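You operate a simulated robot arm through the tools that you are given. There is no shell and no other tool.

You run a simulated robot arm. Do the job below in one go: nothing can be reset, and whatever is moved stays where it is left.

TASK
Fry the potato from the plate in the frying pan till golden.
Fine: start the medium ring at 2; ring off, then move the pan by its handle to the trivet; the other potato stays.
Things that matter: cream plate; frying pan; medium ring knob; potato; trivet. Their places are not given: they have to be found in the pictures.

Only the result counts: the job must be done as asked and must still hold three seconds after the hand-in. Knocking over, shifting, dropping, spilling or breaking anything else fails it.

THE ROBOT
A 7-joint arm with a two-finger parallel gripper, fixed in place. Base frame: the origin is on the floor under the middle of its stand, x ahead of it, y to its left, z up; the work surface is at about z = 900. Lengths are in mm, angles in degrees, forces in N, time in s.
It reaches about 1524 mm from its shoulder. Its first joint turns from -149.0 to 149.0 degrees. Payload 3.5 kg.
The tool frame sits at the grasp point between the pads (the TCP): z along the fingers, y along the line on which they close. The tips reach 23 mm beyond it. Largest opening 94 mm; finger width 38, thickness 10; the body of the gripper, 54 by 96 mm, starts 39 mm behind the TCP.
Orientation is that of the tool frame in the base frame, as a unit quaternion [w, x, y, z]. With the fingers straight down and closing along the base's y, the tool's x points along the base's -x, its y along +y and its z along -z.

THE INTERFACE
- The arm moves only by the tool play_rows. Its argument "plan" is a list of rows, each a list of 3 entries, a list of its own where there are three numbers: the shift along the base's x, y, z in mm, then the turn, a rotation vector about the base's x, y, z in degrees, then the opening in per cent of the stroke, from 0 (shut) to 100 (fully open). In form: [[[x, y, z], [wx, wy, wz], jaw], ...]. A call has 1 to 20 rows; each row shifts and turns the commanded pose from where the row before left it. A row lasts 0.2 s, in which the tool goes at most 50 mm and 8.6 degrees; a call with a longer step from one row to the next is refused whole, and so is a gripper value outside its range. A pose out of reach is approached as far as the arm can. The call stops where the force on the tool passes 40 N (or 10 N more than at its start, if that is more) or the arm is blocked; 0.2 s more then pass. The fingers move at their own pace (about 153 mm/s each) and stop on an object; they squeeze with about 34 N. The grip force told is the motor's: it shows also when the fingers shut on nothing. Time passes only in rows, and 0.2 s behind the last, so rows that do not move let the fingers close. The reply holds the time, the measured pose of the TCP, the force on the tool along the base axes, the opening and the grip force, in the units named above and with some noise, with the torque about the TCP (base axes, N m) and any sound that the robot's microphone picked up.
- Cameras (640 x 400 px; columns grow to the right, rows downward): "scene" is fixed at [218.1, 661.8, 1489.5]; the picture's right is [-0.28, -0.96, 0.00], its down [-0.53, 0.16, -0.83] and it looks along [0.80, -0.23, -0.56] (base axes); focal length 288 px, centre (320, 200). "wrist" rides on the gripper at [86, 16, -74] in the tool frame; the picture's right is [-0.18, 0.98, 0.00], its down [-0.58, -0.11, -0.81] and it looks along [-0.79, -0.15, 0.59] (tool axes); focal length 243 px, centre (320, 200).
- camera(camera): a new picture of that camera. It takes no simulated time.
- probe_pixels(camera, pixels): for up to 12 pixels [column, row] of the newest picture of that camera ("zoom" is the newest enlarged one), the place [x, y, z] in the base frame of the surface seen there, good to about 2 mm, but the place of the scene camera against the robot may be out by one fixed shift of up to 18 mm in any direction. It takes no simulated time.
- close_up(camera, box): a new picture of the part [left, top, right, bottom] of that camera's present view, enlarged. It takes no simulated time.
- hand_in(): hands the job in; it is judged then, once.

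Unless the task says otherwise, let go and move clear before handing in.

The tools are called after "Request:" as name(argument=value, ...) on one line, values as JSON. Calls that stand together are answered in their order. play_rows: Moves the arm, as the interface text tells. Its arguments: {"type":"object","properties":{"plan":{"type":"array","items":{"type":"array"}}},"required":["plan"]} The other tools are called the same way: camera (camera) takes a picture; probe_pixels (camera, pixels) gives the place of the surface under pixels of a picture; close_up (camera, box) takes an enlarged picture of a part of a camera's view; hand_in () hands the job in.

At the start:

```text
t: 0.0
position: [1006.5, 436.0, 1197.8]
orientation: [-0.001, 0.0, 1.0, 0.0]
ft_force: [-1.0, 0.2, 0.7]
ft_torque: [0.0, 0.05, 0.0]
finger_gap: 94.1
grasp_force: 0.2
```

scene: 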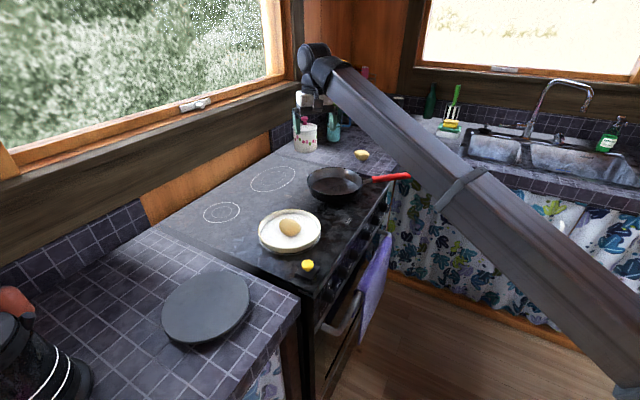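
wrist: 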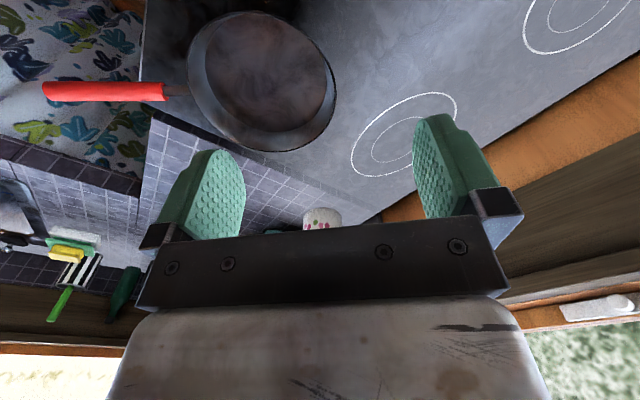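

The scene shows the pan near (335,183), a plate with a potato near (290,228), a yellow thing at (307,265), another potato-like object at (361,155), and a dark disc at (207,307) that may be the trivet. I'll take enlarged views to identify everything.

Request:
close_up(camera="scene", box=[240, 140, 420, 290])

Request:
close_up(camera="scene", box=[280, 200, 400, 340])

Request:
close_up(camera="scene", box=[100, 240, 320, 390])

Request:
camera(camera="scene")

```text
2.67 times, centred on (330, 215) of scene
```

zoom: 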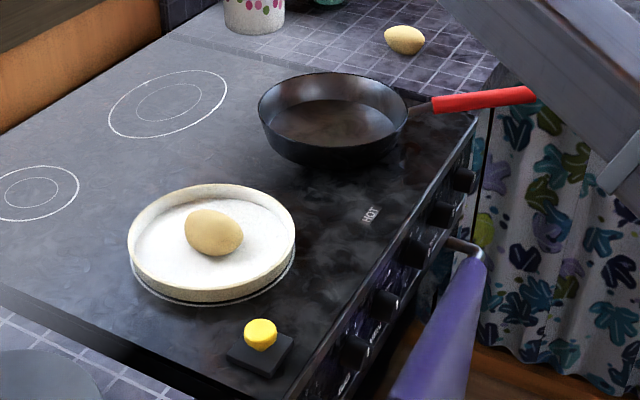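

```text
2.86 times, centred on (340, 270) of scene
```

zoom: 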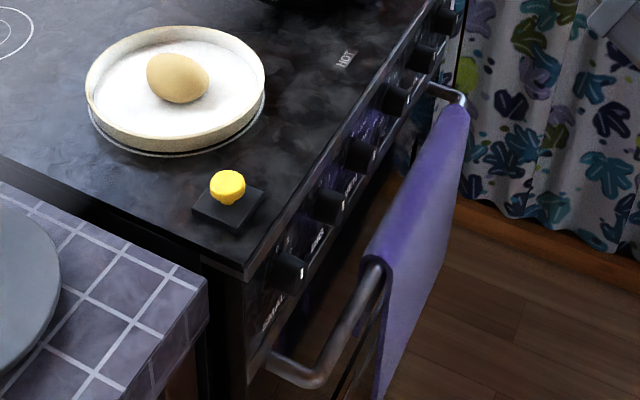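

```text
2.67 times, centred on (210, 315) of scene
```

zoom: 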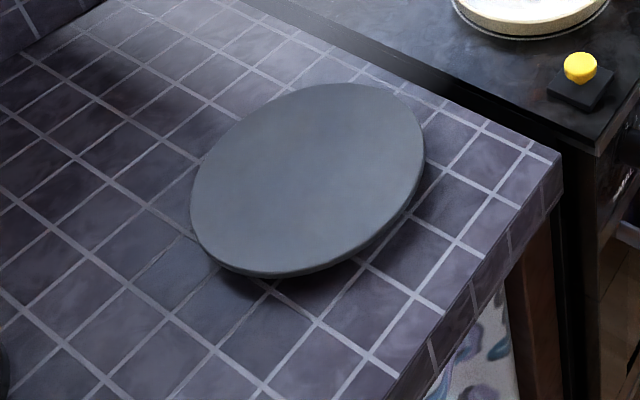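

```text
taken
```

scene: 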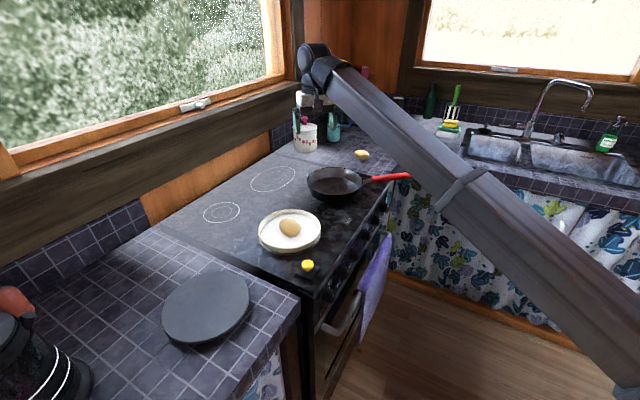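

The disc at (207,307) looks like the trivet; the stove front has several knobs facing right in the picture. I'll probe key points and zoom on the knobs and labels.

Request:
probe_pixels(camera="scene", pixels=[[290, 228], [265, 235], [335, 185], [361, 155], [307, 265], [205, 305], [205, 345], [160, 300], [390, 177], [375, 179], [221, 212], [272, 179]])

Request:
close_up(camera="scene", box=[310, 240, 360, 310])

Request:
close_up(camera="scene", box=[335, 190, 395, 250])

```text
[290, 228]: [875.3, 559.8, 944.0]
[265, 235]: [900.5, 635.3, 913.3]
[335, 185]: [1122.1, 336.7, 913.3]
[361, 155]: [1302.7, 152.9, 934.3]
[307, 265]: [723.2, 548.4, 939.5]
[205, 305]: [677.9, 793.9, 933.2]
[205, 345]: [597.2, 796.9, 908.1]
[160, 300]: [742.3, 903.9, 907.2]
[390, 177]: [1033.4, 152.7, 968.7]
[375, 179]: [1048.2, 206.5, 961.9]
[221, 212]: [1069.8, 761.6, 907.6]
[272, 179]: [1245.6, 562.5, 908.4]
```

```text
5.71 times, centred on (335, 275) of scene
```

zoom: 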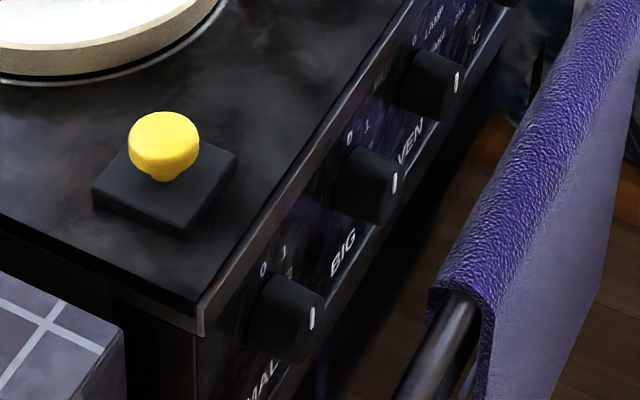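

```text
6.67 times, centred on (365, 220) of scene
```

zoom: 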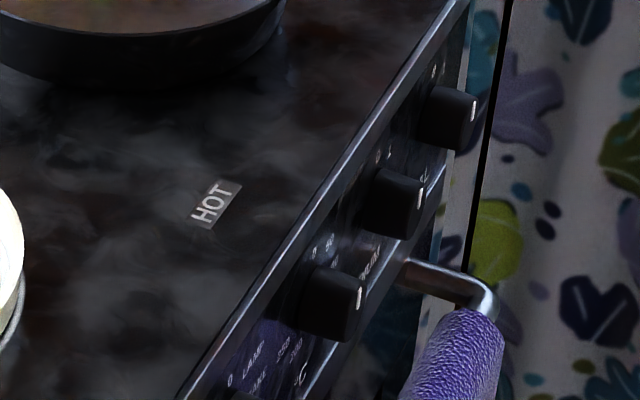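

The knobs run along the front face, labelled SMALL, BIG, OVEN, ... and more toward the far end. I'll probe the front edge and knob faces for their placement.

Request:
probe_pixels(camera="scene", pixels=[[315, 293], [392, 182], [332, 299], [338, 290], [365, 253], [372, 240], [333, 295], [347, 272], [358, 254], [369, 237], [381, 223], [391, 208]])

Request:
close_up(camera="scene", box=[370, 170, 400, 200])

Request:
close_up(camera="scene", box=[355, 200, 385, 230])

Request:
close_up(camera="wrist", box=[130, 0, 350, 150])

```text
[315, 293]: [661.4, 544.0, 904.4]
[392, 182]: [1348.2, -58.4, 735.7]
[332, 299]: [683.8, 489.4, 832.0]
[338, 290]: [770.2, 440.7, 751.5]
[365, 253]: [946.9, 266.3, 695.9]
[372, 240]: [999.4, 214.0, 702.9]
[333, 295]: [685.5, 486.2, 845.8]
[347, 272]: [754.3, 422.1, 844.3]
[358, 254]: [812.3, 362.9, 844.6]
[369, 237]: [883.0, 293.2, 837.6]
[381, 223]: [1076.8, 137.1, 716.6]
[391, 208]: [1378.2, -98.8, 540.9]
```

```text
13.33 times, centred on (385, 185) of scene
```

zoom: 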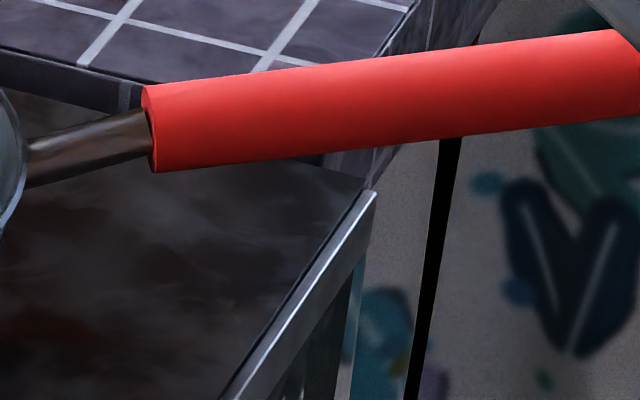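

```text
13.33 times, centred on (370, 215) of scene
```

zoom: 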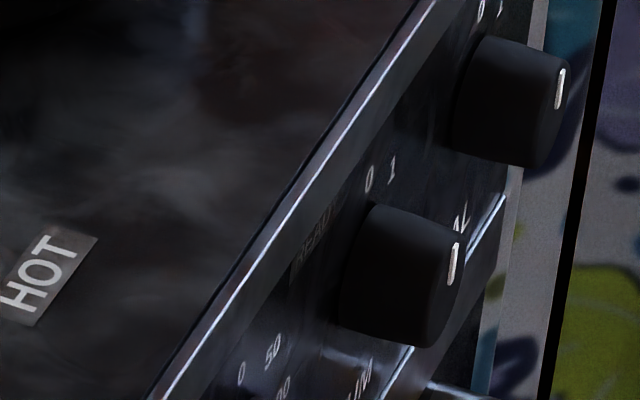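

```text
2.67 times, centred on (240, 75) of wrist
```

zoom: 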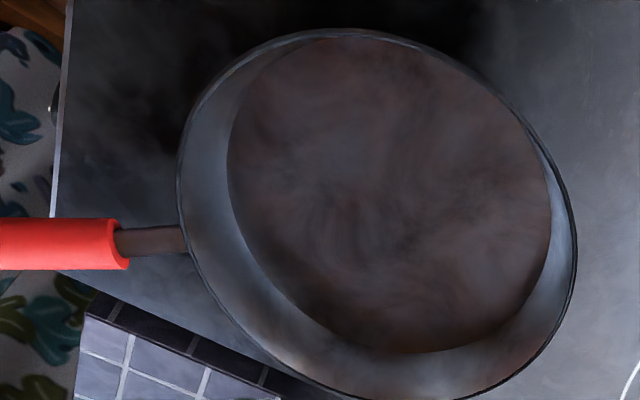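

The knob tips lie on a line from about (685,486,846) to (883,293,838), so the front faces the robot at about 45°. I'll bring the wrist camera in front of the knob panel, turned 45°, to read the labels.

Request:
play_rows(plan=[[[-24, -16, -10], [0, 0, 3], 100], [[-24, -16, -10], [0, 0, 3], 100], [[-24, -16, -10], [0, 0, 3], 100], [[-24, -16, -10], [0, 0, 3], 100], [[-24, -16, -10], [0, 0, 3], 100], [[-24, -16, -10], [0, 0, 3], 100], [[-24, -16, -10], [0, 0, 3], 100], [[-24, -16, -10], [0, 0, 3], 100], [[-24, -16, -10], [0, 0, 3], 100], [[-24, -16, -10], [0, 0, 3], 100], [[-24, -16, -10], [0, 0, 3], 100], [[-24, -16, -10], [0, 0, 3], 100], [[-24, -16, -10], [0, 0, 3], 100], [[-24, -16, -10], [0, 0, 3], 100], [[-24, -16, -10], [0, 0, 3], 100]])

Request:
camera(camera="wrist")

Request:
camera(camera="scene")

```text
t: 1.2
position: [887.4, 357.0, 1148.7]
orientation: [0.005, -0.127, 0.992, 0.001]
ft_force: [-0.3, -0.3, 0.3]
ft_torque: [-0.01, 0.0, -0.01]
finger_gap: 94.0
grasp_force: 0.1
stopped in row 6: the force on the tool passed its limit at 55 N (the readings are from after the stop); the commanded pose is now the measured one
```

```text
taken
```

wrist: 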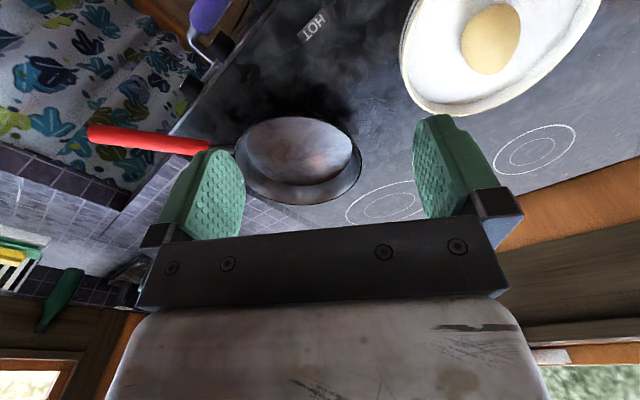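

```text
taken
```

scene: 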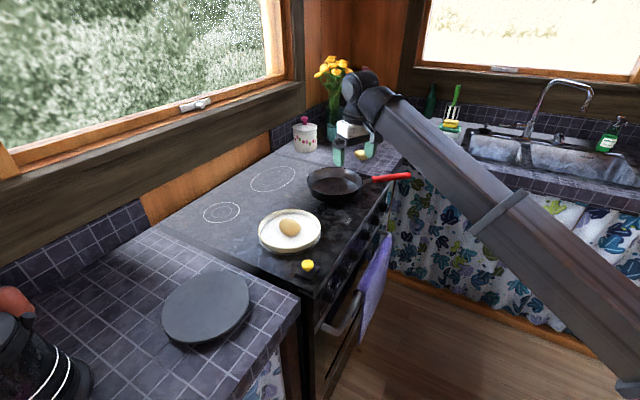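

The scene shows nothing touching the gripper near (355,145) and the force is now near zero, so the stop seems to have been a jolt. I'll continue more gently toward the panel front.

Request:
play_rows(plan=[[[-10, -7, -4], [0, 0, 1.5], 100], [[-16, -11, -8], [0, 0, 3], 100], [[-16, -11, -8], [0, 0, 3], 100], [[-16, -11, -8], [0, 0, 3], 100], [[-16, -11, -8], [0, 0, 3], 100], [[-16, -11, -8], [0, 0, 3], 100], [[-16, -11, -8], [0, 0, 3], 100], [[-16, -11, -8], [0, 0, 3], 100], [[-16, -11, -8], [0, 0, 3], 100], [[-16, -11, -8], [0, 0, 3], 100], [[-16, -11, -8], [0, 0, 2], 100], [[-16, -11, -8], [0, 0, 0], 100], [[-16, -11, -8], [0, 0, 0], 100], [[-10, -11, -8], [0, 0, 0], 100]])

Request:
camera(camera="wrist")

Request:
camera(camera="scene")

```text
t: 1.8
position: [868.2, 341.8, 1140.1]
orientation: [0.008, -0.155, 0.988, 0.002]
ft_force: [0.0, -0.1, 0.0]
ft_torque: [0.0, 0.01, -0.03]
finger_gap: 93.9
grasp_force: 0.0
stopped in row 2: the force on the tool passed its limit at 46 N (the readings are from after the stop); the commanded pose is now the measured one
```

```text
taken
```

wrist: 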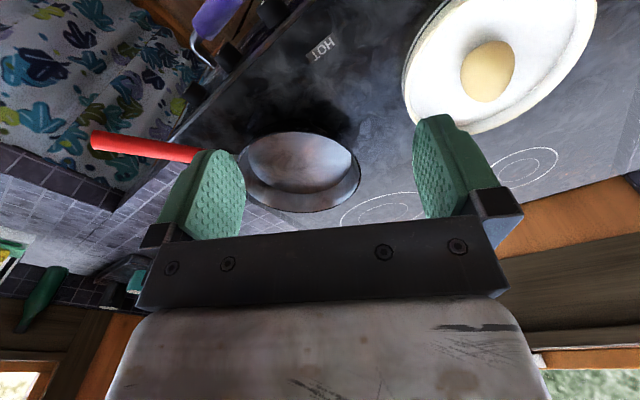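

```text
taken
```

scene: 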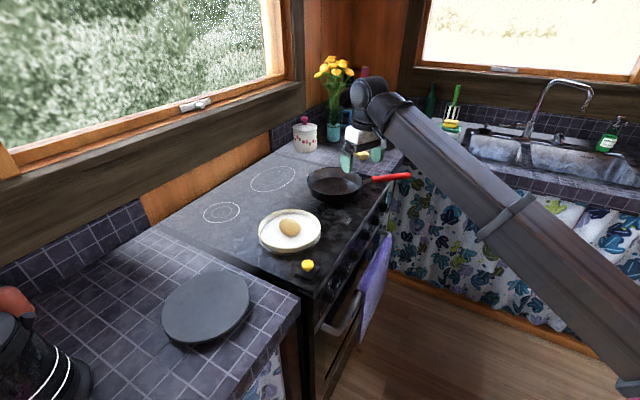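

No contact is visible at the gripper (360,145) yet the stop repeated, so it may be a jerk from the combined turn. I'll test a small pure translation and read the force.

Request:
play_rows(plan=[[[-5, -4, 0], [0, 0, 0], 100], [[-10, -7, 0], [0, 0, 0], 100], [[-15, -10, 0], [0, 0, 0], 100], [[-20, -14, 0], [0, 0, 0], 100], [[-20, -14, 0], [0, 0, 0], 100], [[-10, -7, 0], [0, 0, 0], 100]])

```text
t: 2.6
position: [846.2, 324.2, 1138.0]
orientation: [0.013, -0.151, 0.988, 0.002]
ft_force: [6.2, 0.3, -10.0]
ft_torque: [0.01, -0.45, 0.01]
finger_gap: 94.0
grasp_force: 0.2
stopped in row 3: the force on the tool passed its limit at 46 N (the readings are from after the stop); the commanded pose is now the measured one
```

A lingering force of about 12 N remains with the tool tilting slightly, so something is pressing. I'll look at the wrist area in the scene and at the wrist view.

Request:
camera(camera="scene")

Request:
close_up(camera="scene", box=[300, 50, 460, 200])

Request:
probe_pixels(camera="scene", pixels=[[385, 85], [370, 110], [375, 150], [420, 130], [450, 170], [500, 220], [550, 280], [600, 340], [635, 390]])

```text
taken
```

scene: 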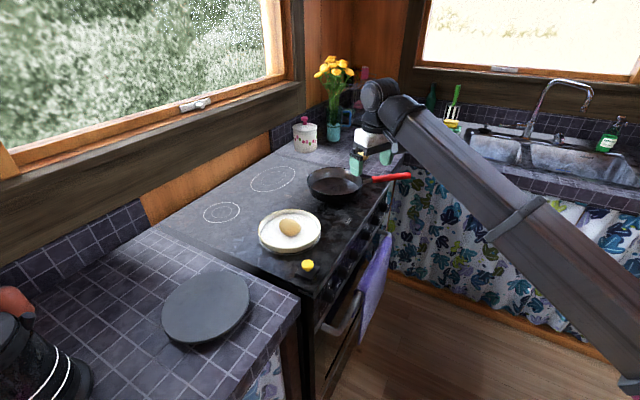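

```text
2.67 times, centred on (380, 125) of scene
```

zoom: 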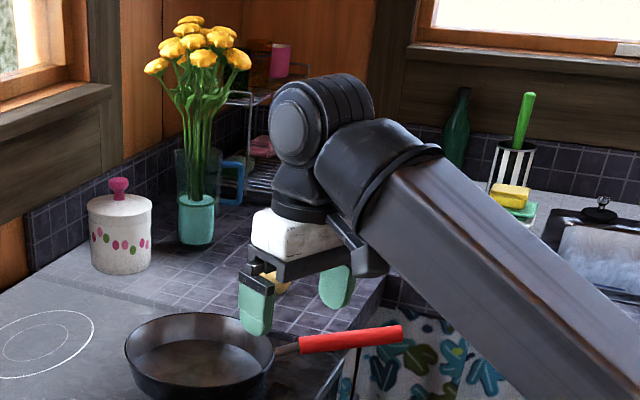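

```text
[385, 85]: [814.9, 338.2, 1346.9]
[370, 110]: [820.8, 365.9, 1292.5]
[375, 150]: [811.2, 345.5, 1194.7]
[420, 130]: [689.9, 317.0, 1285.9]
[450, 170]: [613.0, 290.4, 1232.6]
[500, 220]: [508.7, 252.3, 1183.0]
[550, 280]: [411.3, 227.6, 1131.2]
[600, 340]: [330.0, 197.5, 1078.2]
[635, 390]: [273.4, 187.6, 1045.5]
```

The close-up shows the palm folded against the forearm (zoom (360,240)), so with the fingers straight down this close the hand meets its own forearm. I'll move slightly out and tilt the fingers forward to open the wrist.

Request:
play_rows(plan=[[[8, 4, 2], [0, 0, 0], 100], [[10, 4, 4], [0.9, -2.9, 0], 100], [[10, 4, 4], [1.5, -4.8, 0], 100], [[5, 2, 0], [1.5, -4.8, 0], 100], [[0, 0, 0], [1.5, -4.8, 0], 100], [[0, 0, 0], [1.5, -4.8, 0], 100], [[0, 0, 0], [1.5, -4.8, 0], 100], [[0, 0, 0], [1.5, -4.8, 0], 100], [[0, 0, 0], [1.5, -4.8, 0], 100], [[0, 0, 0], [1.2, -3.8, 0], 100]])

Request:
camera(camera="scene")

Request:
camera(camera="wrist")

```text
t: 4.8
position: [877.5, 338.8, 1149.2]
orientation: [0.366, -0.141, 0.918, 0.055]
ft_force: [-0.3, 0.3, -0.3]
ft_torque: [0.05, -0.02, 0.02]
finger_gap: 94.2
grasp_force: 0.0
```

```text
taken
```

scene: 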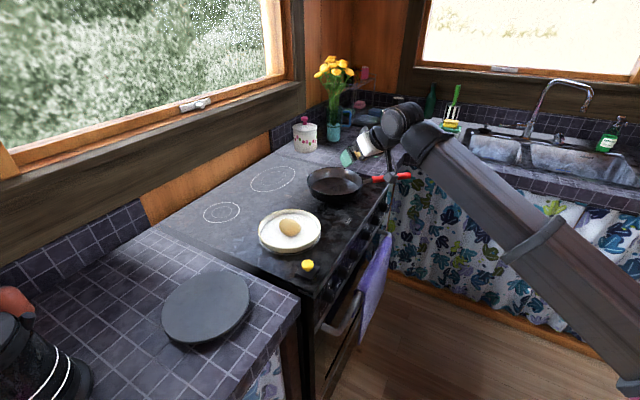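

```text
taken
```

wrist: 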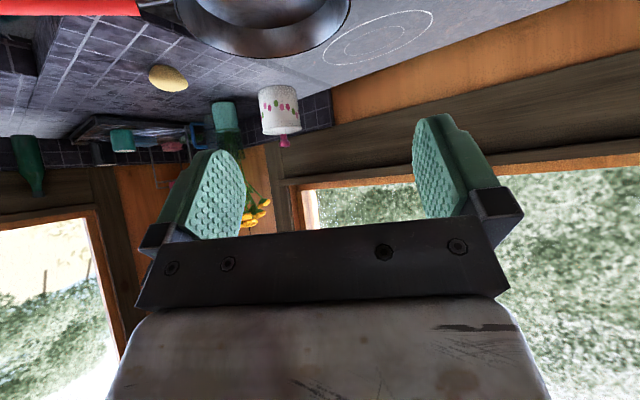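

The forces are clear now and the wrist has opened. I'll move back and down in front of the stove, yawing to face the panel.

Request:
play_rows(plan=[[[-9, -6, -5], [0, 0, 1], 100], [[-17, -11, -10], [0, 0, 2], 100], [[-18, -12, -15], [0, 0, 2], 100], [[-18, -12, -15], [0, 0, 2], 100], [[-18, -12, -15], [0, 0, 2], 100], [[-18, -12, -15], [0, 0, 2], 100], [[-18, -12, -15], [0, 0, 2], 100], [[-18, -12, -15], [0, 0, 2], 100], [[-18, -12, -15], [0, 0, 2], 100], [[-18, -12, -15], [0, 0, 2], 100], [[-18, -12, -15], [0, 0, 2], 100], [[-18, -12, -15], [0, 0, 2], 100], [[-18, -12, -15], [0, 0, 3], 100], [[-12, -8, -10], [0, 0, 2], 100]])

Request:
camera(camera="scene")

Request:
camera(camera="wrist")

```text
t: 7.8
position: [642.3, 183.0, 958.7]
orientation: [0.343, -0.359, 0.856, 0.143]
ft_force: [0.4, -0.2, -0.2]
ft_torque: [0.0, 0.02, 0.0]
finger_gap: 94.1
grasp_force: 0.1
```

```text
taken
```

scene: 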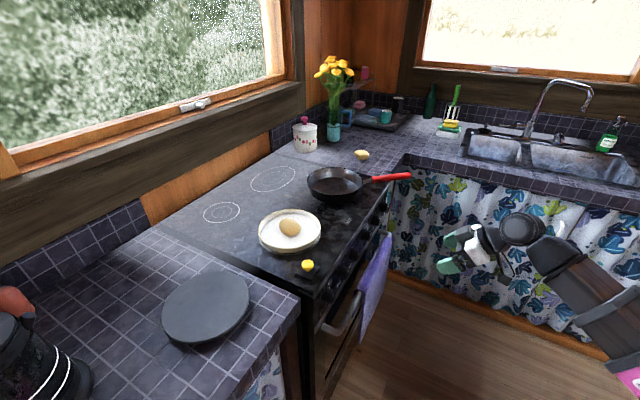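

```text
taken
```

wrist: 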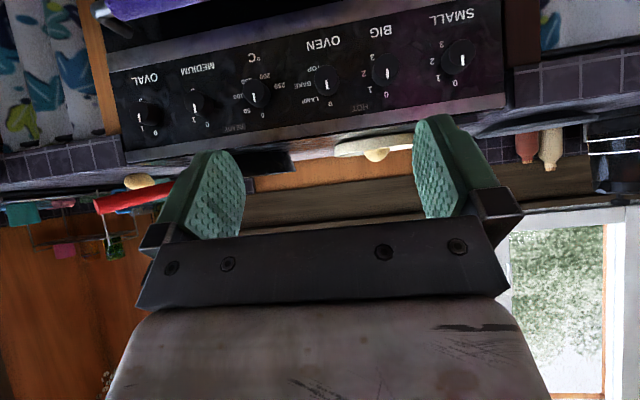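

The panel reads (image flipped) SMALL at (455,57), BIG (383,70), OVEN (325,84), °C (255,95), MEDIUM (195,105), OVAL (147,112). I'll zoom on the MEDIUM knob and probe it.

Request:
close_up(camera="wrist", box=[120, 50, 240, 150])

Request:
close_up(camera="wrist", box=[220, 30, 490, 150])

Request:
probe_pixels(camera="wrist", pixels=[[195, 105], [197, 92], [208, 112], [205, 128], [185, 85], [170, 120], [220, 110], [455, 57], [383, 70], [325, 84], [255, 95], [147, 112]])

```text
4.00 times, centred on (180, 100) of wrist
```

zoom: 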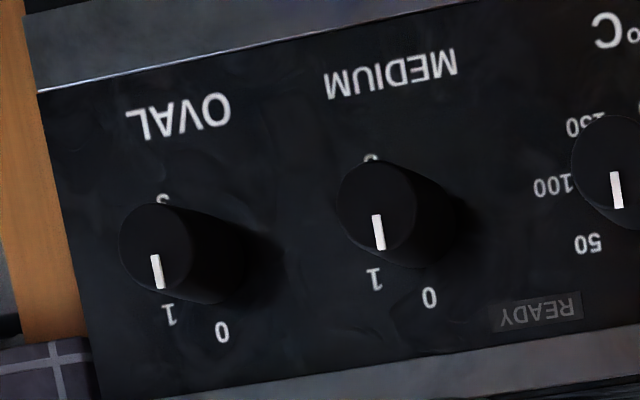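

```text
2.37 times, centred on (355, 90) of wrist
```

zoom: 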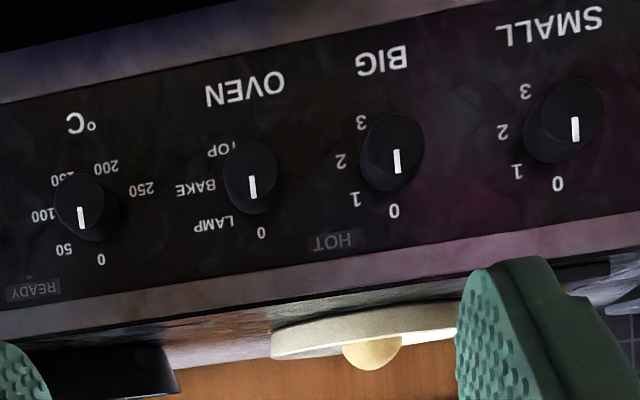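

```text
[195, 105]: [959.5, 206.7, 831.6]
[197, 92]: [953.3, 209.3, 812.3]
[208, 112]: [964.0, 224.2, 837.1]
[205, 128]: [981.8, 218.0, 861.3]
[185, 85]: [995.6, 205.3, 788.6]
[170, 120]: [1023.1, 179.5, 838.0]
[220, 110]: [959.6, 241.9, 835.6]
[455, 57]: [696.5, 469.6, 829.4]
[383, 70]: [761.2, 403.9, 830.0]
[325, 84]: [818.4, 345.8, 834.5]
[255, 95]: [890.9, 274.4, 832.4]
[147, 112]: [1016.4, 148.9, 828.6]
```

The knobs all point at 0 (top), with the scale running clockwise: 1 at ~45°, 2 at ~90°, 3 at ~135°; MEDIUM's face is near (959.5,206.7,831.6) and the panel plane lies 25 mm behind. Before heating, I'll fetch the potato: I'm moving above the plate to view it from the wrist camera, first probing a few more places.

Request:
probe_pixels(camera="wrist", pixels=[[150, 5], [180, 3], [110, 30], [340, 145], [376, 155], [270, 158], [130, 158], [194, 101]])

Request:
play_rows(plan=[[[8, 13, 10], [0, 0, -1], 100], [[15, 25, 19], [0, 0, -1.2], 100], [[15, 25, 19], [0, 0, -1.2], 100], [[15, 25, 19], [0, 0, -1.2], 100], [[15, 25, 19], [0, 0, -1.2], 100], [[15, 25, 19], [0, 0, -1.2], 100], [[15, 25, 19], [0, 0, -1.2], 100], [[15, 25, 19], [0, 0, -1.2], 100], [[15, 25, 19], [0, 0, -1.2], 100], [[15, 25, 19], [0, 0, -1.2], 100], [[12, 18, 0], [-2.1, 3.3, 0], 100], [[11, 17, 0], [-2.1, 3.3, 0], 100], [[11, 17, 0], [-2.1, 3.3, 0], 100], [[11, 17, 0], [-2.1, 3.3, 0], 100], [[11, 17, 0], [-2.1, 3.3, 0], 100], [[10, 15, 0], [-2.1, 3.3, 0], 100], [[9, 15, 0], [-2.1, 3.3, 0], 100], [[5, 10, 0], [-1, 1.6, 0], 100]])

Request:
camera(camera="wrist")

Request:
camera(camera="scene")

```text
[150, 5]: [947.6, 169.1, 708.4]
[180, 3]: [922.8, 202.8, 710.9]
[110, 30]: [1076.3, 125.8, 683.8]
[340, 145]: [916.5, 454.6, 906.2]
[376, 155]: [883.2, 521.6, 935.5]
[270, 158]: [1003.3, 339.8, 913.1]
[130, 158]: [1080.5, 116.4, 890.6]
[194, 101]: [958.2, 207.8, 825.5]
```

```text
t: 11.6
position: [865.2, 546.0, 1139.1]
orientation: [0.116, -0.286, 0.95, 0.04]
ft_force: [-0.6, 0.4, -1.1]
ft_torque: [0.0, -0.02, 0.01]
finger_gap: 94.1
grasp_force: 0.1
```

```text
taken
```

wrist: 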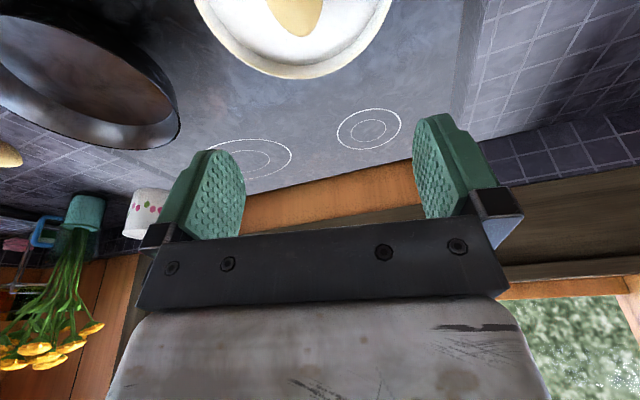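

```text
taken
```

scene: 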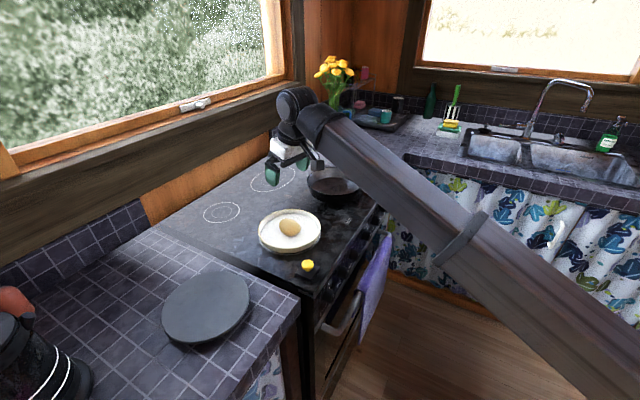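

The potato is cut off at the top edge near (295,10) of the wrist view. I'll back off a little and reduce the tilt so the whole plate is in view.

Request:
play_rows(plan=[[[-7, -5, -5], [-0.5, 0.8, 0], 100], [[-13, -9, -8], [-1.1, 1.7, 0], 100], [[-13, -9, -8], [-1.1, 1.7, 0], 100], [[-13, -9, -8], [0, 0, 0], 100], [[-7, -5, -5], [0, 0, 0], 100]])

Request:
camera(camera="wrist")

```text
t: 12.8
position: [811.5, 509.5, 1105.5]
orientation: [0.076, -0.287, 0.955, 0.028]
ft_force: [-0.4, -0.2, -0.5]
ft_torque: [-0.01, -0.03, 0.01]
finger_gap: 94.0
grasp_force: 0.0
```

```text
taken
```

wrist: 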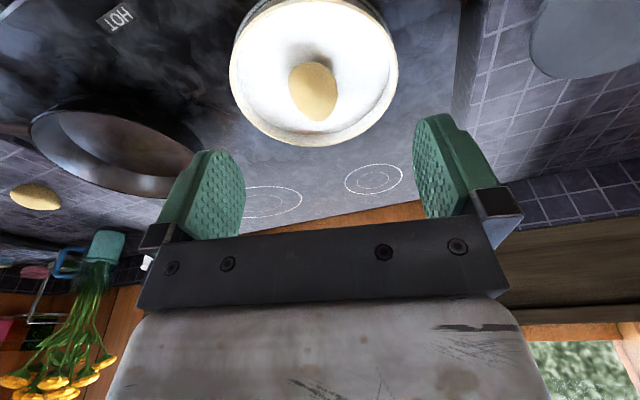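

The potato is well visible at (313,90) on the plate. I'll probe its outline, the plate, the pan, and rings.

Request:
close_up(camera="wrist", box=[220, 0, 420, 150])

Request:
probe_pixels(camera="wrist", pixels=[[313, 90], [292, 80], [333, 92], [310, 65], [320, 117], [265, 60], [350, 110], [231, 60], [396, 70], [310, 143], [290, 130], [370, 40]])

Request:
probe_pixels(camera="wrist", pixels=[[32, 125], [170, 140], [100, 170], [110, 110], [245, 190], [301, 193], [270, 216], [345, 182], [403, 175], [374, 195], [370, 166], [575, 40]])

```text
2.67 times, centred on (320, 75) of wrist
```

zoom: 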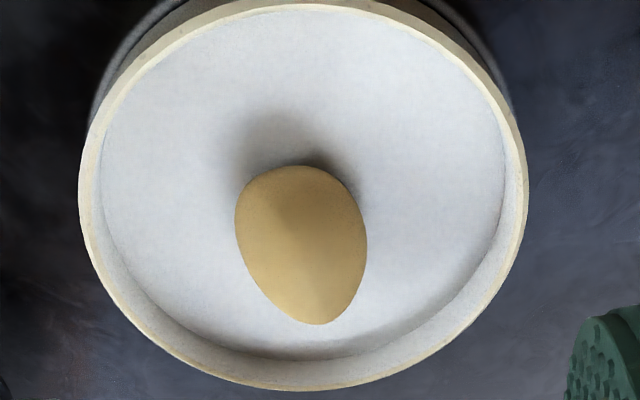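

```text
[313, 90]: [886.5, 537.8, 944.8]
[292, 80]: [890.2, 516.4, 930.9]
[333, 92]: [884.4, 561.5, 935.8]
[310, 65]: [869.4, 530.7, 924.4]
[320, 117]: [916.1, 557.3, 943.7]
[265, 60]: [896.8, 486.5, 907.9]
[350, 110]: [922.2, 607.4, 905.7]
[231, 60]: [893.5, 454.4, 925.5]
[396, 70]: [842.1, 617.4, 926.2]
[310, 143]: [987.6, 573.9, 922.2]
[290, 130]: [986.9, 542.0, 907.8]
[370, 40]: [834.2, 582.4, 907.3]
```

```text
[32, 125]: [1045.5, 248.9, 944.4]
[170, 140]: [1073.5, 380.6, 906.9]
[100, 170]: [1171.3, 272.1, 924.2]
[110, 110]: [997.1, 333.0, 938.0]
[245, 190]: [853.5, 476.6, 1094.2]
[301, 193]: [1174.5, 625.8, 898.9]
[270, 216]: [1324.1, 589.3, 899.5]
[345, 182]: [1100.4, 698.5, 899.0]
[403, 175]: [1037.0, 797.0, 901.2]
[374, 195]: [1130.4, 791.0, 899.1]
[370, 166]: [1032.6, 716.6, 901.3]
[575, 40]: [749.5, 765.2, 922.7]
```

The wrist probes give the plate floor at z≈907, rim ≈926, and the potato about 46 mm wide across the closing direction, centred near (892,542) with its top at ≈945. I'll move above it to check alignment.

Request:
play_rows(plan=[[[5, 2, -6], [0, 0, 0], 100], [[10, 4, -12], [0, 0, 0], 100], [[10, 4, -12], [0, 0, 0], 100], [[12, 5, -13], [0, 0, 0], 100], [[12, 5, -13], [0, 0, 0], 100], [[12, 5, -13], [0, 0, 0], 100], [[11, 4, -13], [0, 0, 0], 100], [[8.5, 3.5, -12], [0, 0, 0], 100]])

Request:
camera(camera="wrist")

```text
t: 14.6
position: [892.6, 541.4, 1010.7]
orientation: [0.076, -0.287, 0.954, 0.028]
ft_force: [0.3, -0.6, 0.5]
ft_torque: [-0.01, 0.02, 0.01]
finger_gap: 94.0
grasp_force: 0.1
```

```text
taken
```

wrist: 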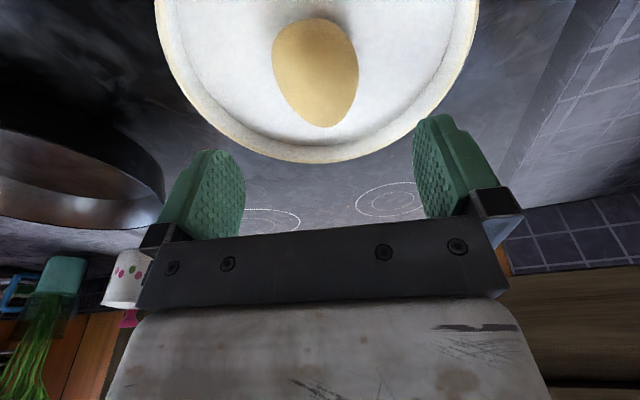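

The potato sits between the fingers' line, around (316,72). I'll probe again to refine the centre.

Request:
probe_pixels(camera="wrist", pixels=[[275, 60], [356, 72], [312, 22], [322, 123], [316, 72], [290, 105], [345, 110], [250, 40], [380, 40], [318, 137], [300, 40], [340, 45]])

```text
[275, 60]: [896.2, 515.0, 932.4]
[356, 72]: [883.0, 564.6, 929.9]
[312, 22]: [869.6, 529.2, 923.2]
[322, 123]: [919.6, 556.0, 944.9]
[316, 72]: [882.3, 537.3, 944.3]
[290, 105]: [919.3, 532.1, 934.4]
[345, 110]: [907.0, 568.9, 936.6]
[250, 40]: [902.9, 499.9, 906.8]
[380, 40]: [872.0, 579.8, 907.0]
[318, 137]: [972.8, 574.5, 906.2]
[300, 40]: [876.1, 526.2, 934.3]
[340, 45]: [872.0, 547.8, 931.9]
```

The refined centre is about (898,544.5) with the long axis nearly along the heading. I'll descend to TCP z≈938 (tips ~4 mm above the plate floor) and close.

Request:
play_rows(plan=[[[2, 1, -10], [0, 0, 0], 100], [[2, 1, -14], [0, 0, 0], 100], [[1.4, 1.1, -14], [0, 0, 0], 100], [[0, 0, -14], [0, 0, 0], 100], [[0, 0, -12], [0, 0, 0], 100], [[0, 0, -8.7], [0, 0, 0], 100], [[0, 0, 0], [0, 0, 0], 100], [[0, 0, 0], [0, 0, 0], 30], [[0, 0, 0], [0, 0, 0], 30], [[0, 0, 0], [0, 0, 0], 30]])

Request:
camera(camera="wrist")

```text
t: 16.8
position: [897.4, 543.9, 938.4]
orientation: [0.075, -0.287, 0.955, 0.029]
ft_force: [-0.7, -0.5, -0.3]
ft_torque: [0.0, 0.02, 0.0]
finger_gap: 54.2
grasp_force: 34.1
```

```text
taken
```

wrist: 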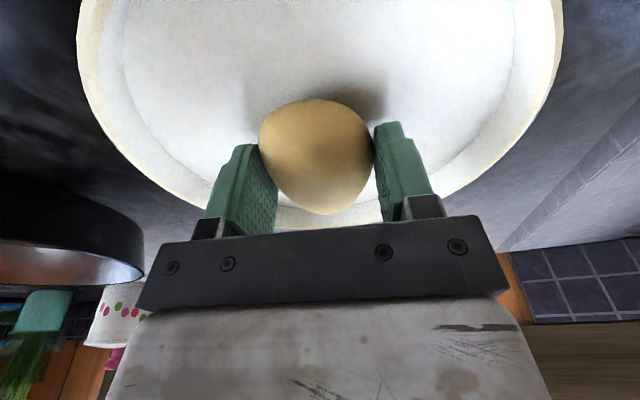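

The potato is gripped (gap 54.2 mm, 34 N). I'll lift it straight up and carry it to just short of the pan to look into it.

Request:
play_rows(plan=[[[0, 0, 6], [0, 0, 0], 30], [[0, 0, 14], [0, 0, 0], 30], [[0, 0, 20], [0, 0, 0], 30], [[0, 0, 25], [0, 0, 0], 30], [[0, 0, 25], [0, 0, 0], 30], [[0, 0, 20], [0, 0, 0], 30], [[5, -5, 5], [0, 0, -1], 30], [[10, -12, 2], [0, 0, -1.5], 30], [[13, -15, 1], [0, 0, -1.5], 30], [[13, -15, 1], [0, 0, -1.5], 30], [[13, -15, 1], [0, 0, -1.5], 30], [[13, -15, 1], [0, 0, -1.5], 30], [[13, -15, 1], [0, 0, -1.5], 30], [[13, -15, 1], [0, 0, -1.5], 30], [[13, -15, 1], [0, 0, -1.5], 30], [[13, -15, 1], [0, 0, -1.5], 30], [[13, -15, 1], [0, 0, -1.5], 30], [[10, -12, 0], [0, 0, -1.5], 30], [[5, -5, 0], [0, 0, 0], 30]])

Request:
camera(camera="wrist")

Request:
camera(camera="scene")

```text
t: 20.8
position: [1046.0, 375.8, 1065.3]
orientation: [0.079, -0.138, 0.987, 0.016]
ft_force: [-1.1, -1.1, -1.2]
ft_torque: [0.0, 0.03, 0.01]
finger_gap: 54.4
grasp_force: 33.9
```

```text
taken
```

wrist: 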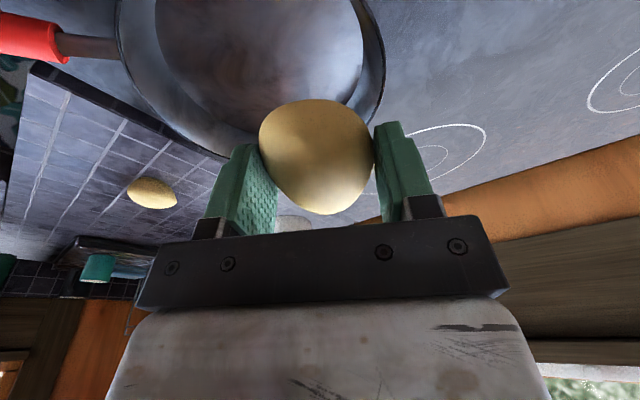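

```text
taken
```

scene: 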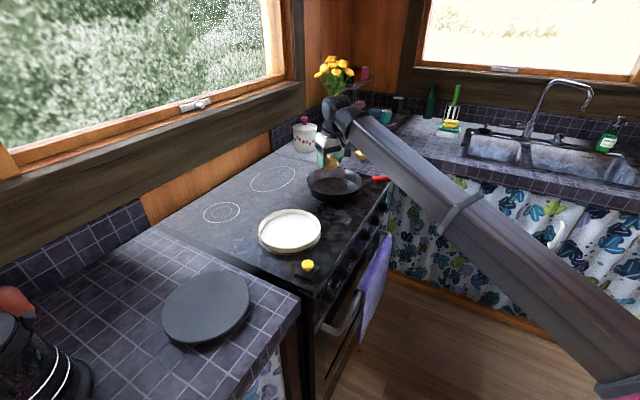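

The potato is held and the pan is in view at the top of the wrist picture. I'll probe the pan's rim and floor to find its centre.

Request:
probe_pixels(camera="wrist", pixels=[[118, 45], [382, 60], [260, 40], [260, 80], [160, 60], [358, 70], [190, 140], [230, 158], [120, 20], [365, 12], [90, 46], [40, 40]])

Request:
probe_pixels(camera="scene", pixels=[[308, 180], [361, 185], [335, 202], [345, 168], [320, 190], [340, 190], [335, 180], [350, 190]])

Request:
close_up(camera="scene", box=[280, 130, 400, 220])

```text
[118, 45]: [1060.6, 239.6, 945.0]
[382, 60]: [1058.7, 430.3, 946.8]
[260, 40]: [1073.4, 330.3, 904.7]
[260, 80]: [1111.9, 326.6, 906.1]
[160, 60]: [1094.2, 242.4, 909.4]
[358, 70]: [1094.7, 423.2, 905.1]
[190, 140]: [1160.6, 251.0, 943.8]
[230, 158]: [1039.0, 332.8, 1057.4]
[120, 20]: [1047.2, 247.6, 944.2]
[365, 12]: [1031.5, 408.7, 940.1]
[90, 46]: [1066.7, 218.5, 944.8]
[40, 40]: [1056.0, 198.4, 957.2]
```

```text
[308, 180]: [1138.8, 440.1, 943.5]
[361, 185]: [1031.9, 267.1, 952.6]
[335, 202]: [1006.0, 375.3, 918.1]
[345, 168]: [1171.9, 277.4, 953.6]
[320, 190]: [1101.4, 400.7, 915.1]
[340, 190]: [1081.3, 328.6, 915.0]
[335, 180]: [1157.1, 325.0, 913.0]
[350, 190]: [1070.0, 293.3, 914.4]
```

```text
4.44 times, centred on (340, 175) of scene
```

zoom: 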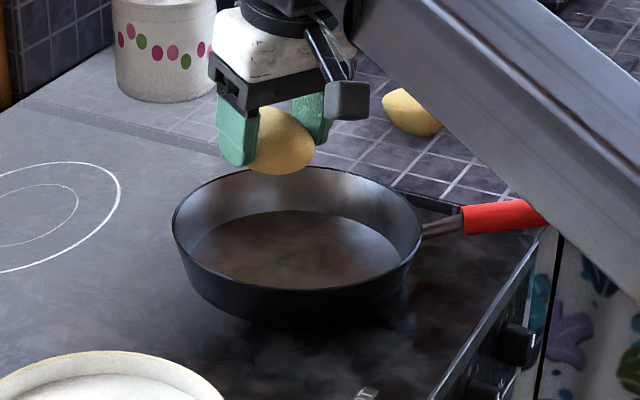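

The pan rim fits a circle centred at about (1100,335) with radius ≈104, floor z≈905, rim z≈945. I'll carry the potato over the centre and lower it to TCP z≈938, then release.

Request:
play_rows(plan=[[[6, -4, 0], [0, 0, 0], 30], [[12, -9, 0], [0, 0, 0], 30], [[14, -11, 0], [0, 0, 0], 30], [[14, -11, -5], [0, 0, 0], 30], [[8, -6, -10], [0, 0, 0], 30], [[0, 0, -18], [0, 0, 0], 30], [[0, 0, -20], [0, 0, 0], 30], [[0, 0, -20], [0, 0, 0], 30], [[0, 0, -18], [0, 0, 0], 30], [[0, 0, -15], [0, 0, 0], 30], [[0, 0, -10], [0, 0, 0], 30], [[0, 0, -6], [0, 0, 0], 30], [[0, 0, -3], [0, 0, 0], 30], [[0, 0, 0], [0, 0, 0], 30]])

Request:
camera(camera="wrist")

Request:
close_up(camera="scene", box=[280, 130, 400, 220])

```text
t: 23.8
position: [1098.8, 335.1, 941.0]
orientation: [0.079, -0.139, 0.987, 0.017]
ft_force: [0.0, -0.2, -1.0]
ft_torque: [-0.02, 0.03, -0.02]
finger_gap: 54.1
grasp_force: 34.2
```

```text
taken
```

wrist: 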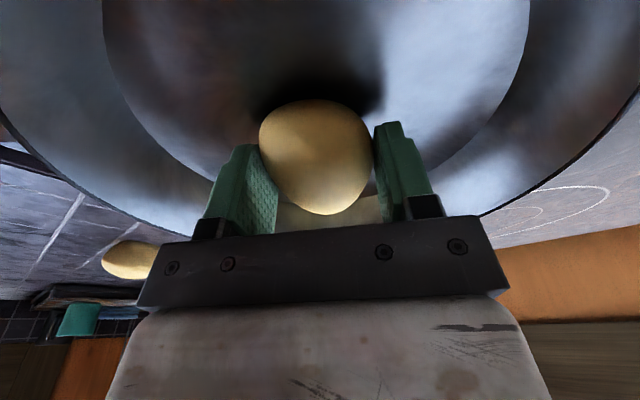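

```text
4.44 times, centred on (340, 175) of scene
```

zoom: 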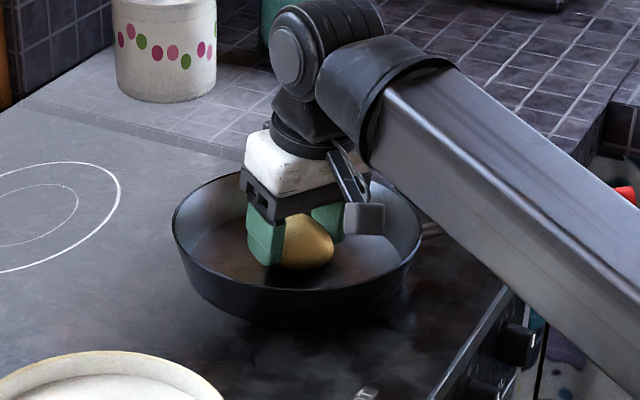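

The potato hovers about 3–4 mm above the pan floor (TCP z 941). I'll lower it the last few mm, open, and lift clear.

Request:
play_rows(plan=[[[0, 0, -2], [0, 0, 0], 30], [[0, 0, -1.5], [0, 0, 0], 30], [[0, 0, 0], [0, 0, 0], 30], [[0, 0, 0], [0, 0, 0], 65], [[0, 0, 0], [0, 0, 0], 80], [[0, 0, 0], [0, 0, 0], 80]])

Request:
camera(camera="wrist")

```text
t: 25.2
position: [1099.3, 335.2, 936.5]
orientation: [0.079, -0.138, 0.987, 0.017]
ft_force: [0.4, -0.1, 0.7]
ft_torque: [0.03, 0.04, -0.03]
finger_gap: 75.5
grasp_force: 0.0
```

```text
taken
```

wrist: 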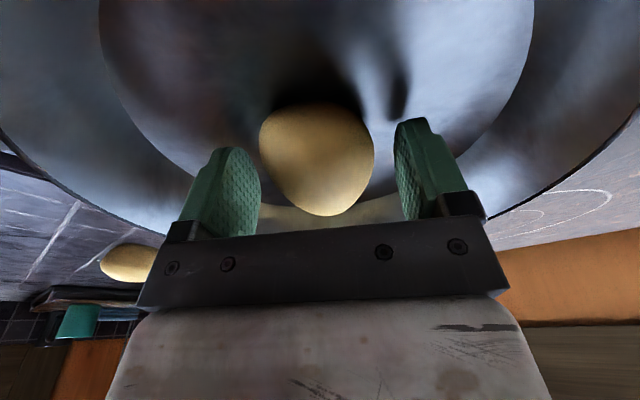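

The fingers are open around the potato, which sits on the pan floor. I'll lift straight out and look at it.

Request:
play_rows(plan=[[[0, 0, 6], [0, 0, 0], 80], [[0, 0, 14], [0, 0, 0], 80], [[0, 0, 22], [0, 0, 0], 80], [[0, 0, 25], [0, 0, 0], 80], [[0, 0, 25], [0, 0, 0], 80], [[-5, 0, 25], [0, 0, 0], 80], [[-12, 0, 20], [0, 0, 0], 80], [[-12, 0, 12], [0, 0, 0], 80], [[-12, 0, 5], [0, 0, 0], 80], [[-12, 0, 0], [0, 0, 0], 80]])

Request:
camera(camera="wrist")

Request:
camera(camera="scene")

```text
t: 27.4
position: [1045.8, 334.9, 1090.4]
orientation: [0.078, -0.138, 0.987, 0.016]
ft_force: [1.1, 0.1, -0.8]
ft_torque: [0.03, 0.0, 0.0]
finger_gap: 75.1
grasp_force: 0.0
```

```text
taken
```

wrist: 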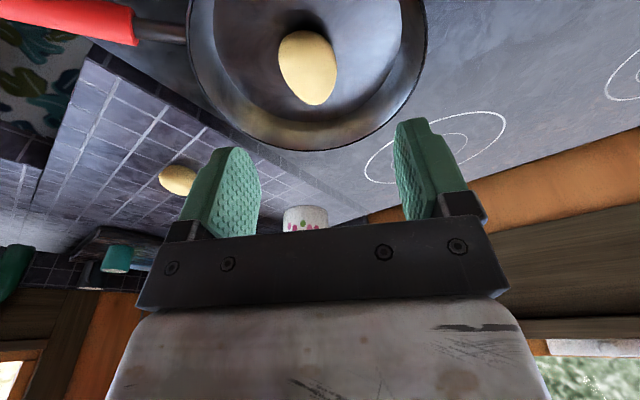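

```text
taken
```

scene: 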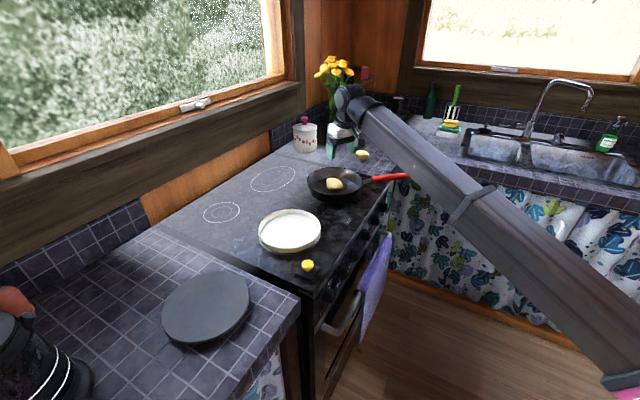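

The potato now sits in the pan at (333,184) in the scene. I'll probe the rear rings' outlines to confirm which ring the pan stands on, and the handle line.

Request:
close_up(camera="scene", box=[190, 150, 310, 240])

Request:
probe_pixels(camera="scene", pixels=[[250.5, 180], [295, 177], [281, 166.5], [260.6, 192], [203.5, 213], [240, 211], [225, 202.5], [217, 222.5], [250, 185], [294, 172], [333, 184], [327, 207]])

Request:
probe_pixels(camera="wrist", pixels=[[185, 30], [150, 32], [125, 22], [90, 12], [60, 8], [20, 5], [307, 66], [195, 60], [425, 40], [300, 148]])

```text
4.44 times, centred on (250, 195) of scene
```

zoom: 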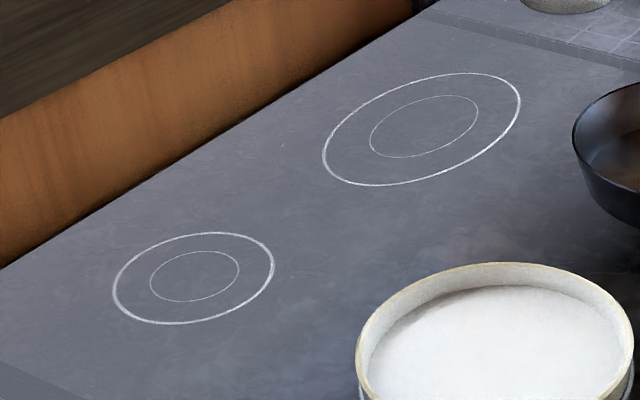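

```text
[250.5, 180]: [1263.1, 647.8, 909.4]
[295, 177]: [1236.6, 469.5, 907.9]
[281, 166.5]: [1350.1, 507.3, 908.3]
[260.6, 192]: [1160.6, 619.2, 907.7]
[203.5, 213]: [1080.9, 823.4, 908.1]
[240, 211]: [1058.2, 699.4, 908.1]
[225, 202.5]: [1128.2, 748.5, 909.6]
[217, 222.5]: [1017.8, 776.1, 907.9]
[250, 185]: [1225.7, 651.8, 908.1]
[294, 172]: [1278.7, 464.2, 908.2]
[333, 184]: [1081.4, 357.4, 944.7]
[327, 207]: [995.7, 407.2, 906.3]
```

```text
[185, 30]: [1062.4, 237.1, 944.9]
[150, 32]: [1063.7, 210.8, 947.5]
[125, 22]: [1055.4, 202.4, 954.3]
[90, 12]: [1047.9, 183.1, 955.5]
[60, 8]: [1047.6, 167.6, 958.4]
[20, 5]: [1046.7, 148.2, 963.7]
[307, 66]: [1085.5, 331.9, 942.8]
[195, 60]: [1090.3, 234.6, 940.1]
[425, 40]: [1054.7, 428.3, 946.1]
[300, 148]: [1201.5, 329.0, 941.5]
```

The rear-right ring is elongated (OVAL), rear-left is small, the plate covers the big one, so the pan stands on the front-right MEDIUM ring. Now I'll swing back out in front of the panel, tilting and yawing toward the knob.

Request:
play_rows(plan=[[[-6, -5, 0], [0.76, -2.49, 2.1], 80], [[-13, -11, -2], [0.85, -2.46, 2.1], 80], [[-16, -14, -3], [0.93, -2.43, 2.1], 80], [[-16, -14, -3], [1.02, -2.39, 2.1], 80], [[-16, -14, -3], [1.12, -2.35, 2.1], 80], [[-16, -14, -3], [1.2, -2.31, 2.1], 80], [[-16, -14, -3], [1.28, -2.26, 2.1], 80], [[-16, -14, -3], [1.37, -2.21, 2.1], 80], [[-16, -14, -3], [1.45, -2.16, 2.1], 80], [[-16, -14, -3], [1.52, -2.11, 2.1], 80], [[-16, -14, -3], [1.6, -2.05, 2.1], 80], [[-16, -14, -3], [1.67, -1.99, 2.1], 80], [[-16, -14, -3], [1.75, -1.93, 2.1], 80], [[-10, -10, -3], [1.81, -1.86, 2.1], 80]])

Request:
camera(camera="wrist")

```text
t: 30.4
position: [839.5, 154.8, 1052.9]
orientation: [0.356, -0.357, 0.85, 0.154]
ft_force: [0.0, -0.7, -0.2]
ft_torque: [-0.02, 0.0, -0.04]
finger_gap: 74.8
grasp_force: 0.0
```

```text
taken
```

wrist: 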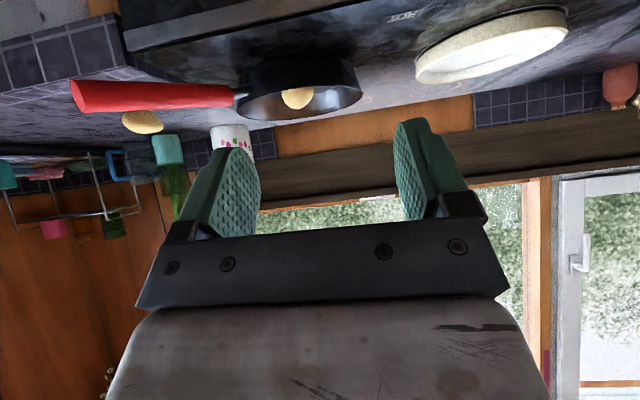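

The handle is clear at (75–230,95). I'll probe it, then lower in front of the panel at the same tilt to view the MEDIUM knob face-on.

Request:
probe_pixels(camera="wrist", pixels=[[78, 97], [100, 86], [100, 97], [100, 107], [150, 86], [150, 96], [150, 106], [200, 96], [225, 96], [240, 95], [297, 97], [355, 75]])

Request:
play_rows(plan=[[[-2, -6, -8], [0, 0, 0], 80], [[-3, -8, -16], [0, 0, 0], 80], [[-3, -8, -20], [0, 0, 0], 80], [[-3, -8, -20], [0, 0, 0], 80], [[-3, -8, -22], [0, 0, 0], 80], [[-3, -8, -22], [0, 0, 0], 80], [[-3, -8, -22], [0, 0, 0], 80], [[-2, -6, -20], [0, 0, 0], 80], [[0, -4, -15], [0, 0, 0], 80], [[0, 0, -8], [0, 0, 0], 80]])

Request:
camera(camera="wrist")

```text
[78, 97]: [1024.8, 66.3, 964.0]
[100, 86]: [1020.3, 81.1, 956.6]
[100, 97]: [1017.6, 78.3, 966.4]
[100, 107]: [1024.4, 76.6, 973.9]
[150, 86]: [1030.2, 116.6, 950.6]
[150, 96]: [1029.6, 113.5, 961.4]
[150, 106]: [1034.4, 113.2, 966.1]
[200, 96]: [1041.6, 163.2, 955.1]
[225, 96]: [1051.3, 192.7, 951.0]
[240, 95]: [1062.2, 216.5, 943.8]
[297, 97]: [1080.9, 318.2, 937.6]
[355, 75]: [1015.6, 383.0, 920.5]
```

```text
t: 32.6
position: [818.4, 90.4, 879.3]
orientation: [0.355, -0.356, 0.851, 0.153]
ft_force: [-0.1, -0.2, -0.3]
ft_torque: [0.02, 0.05, 0.01]
finger_gap: 74.9
grasp_force: 0.1
```

```text
taken
```

wrist: 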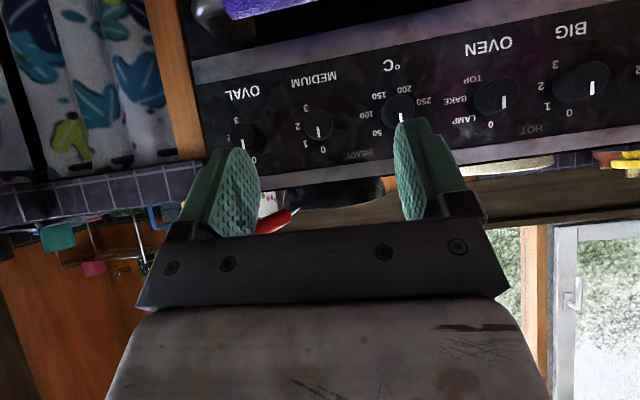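

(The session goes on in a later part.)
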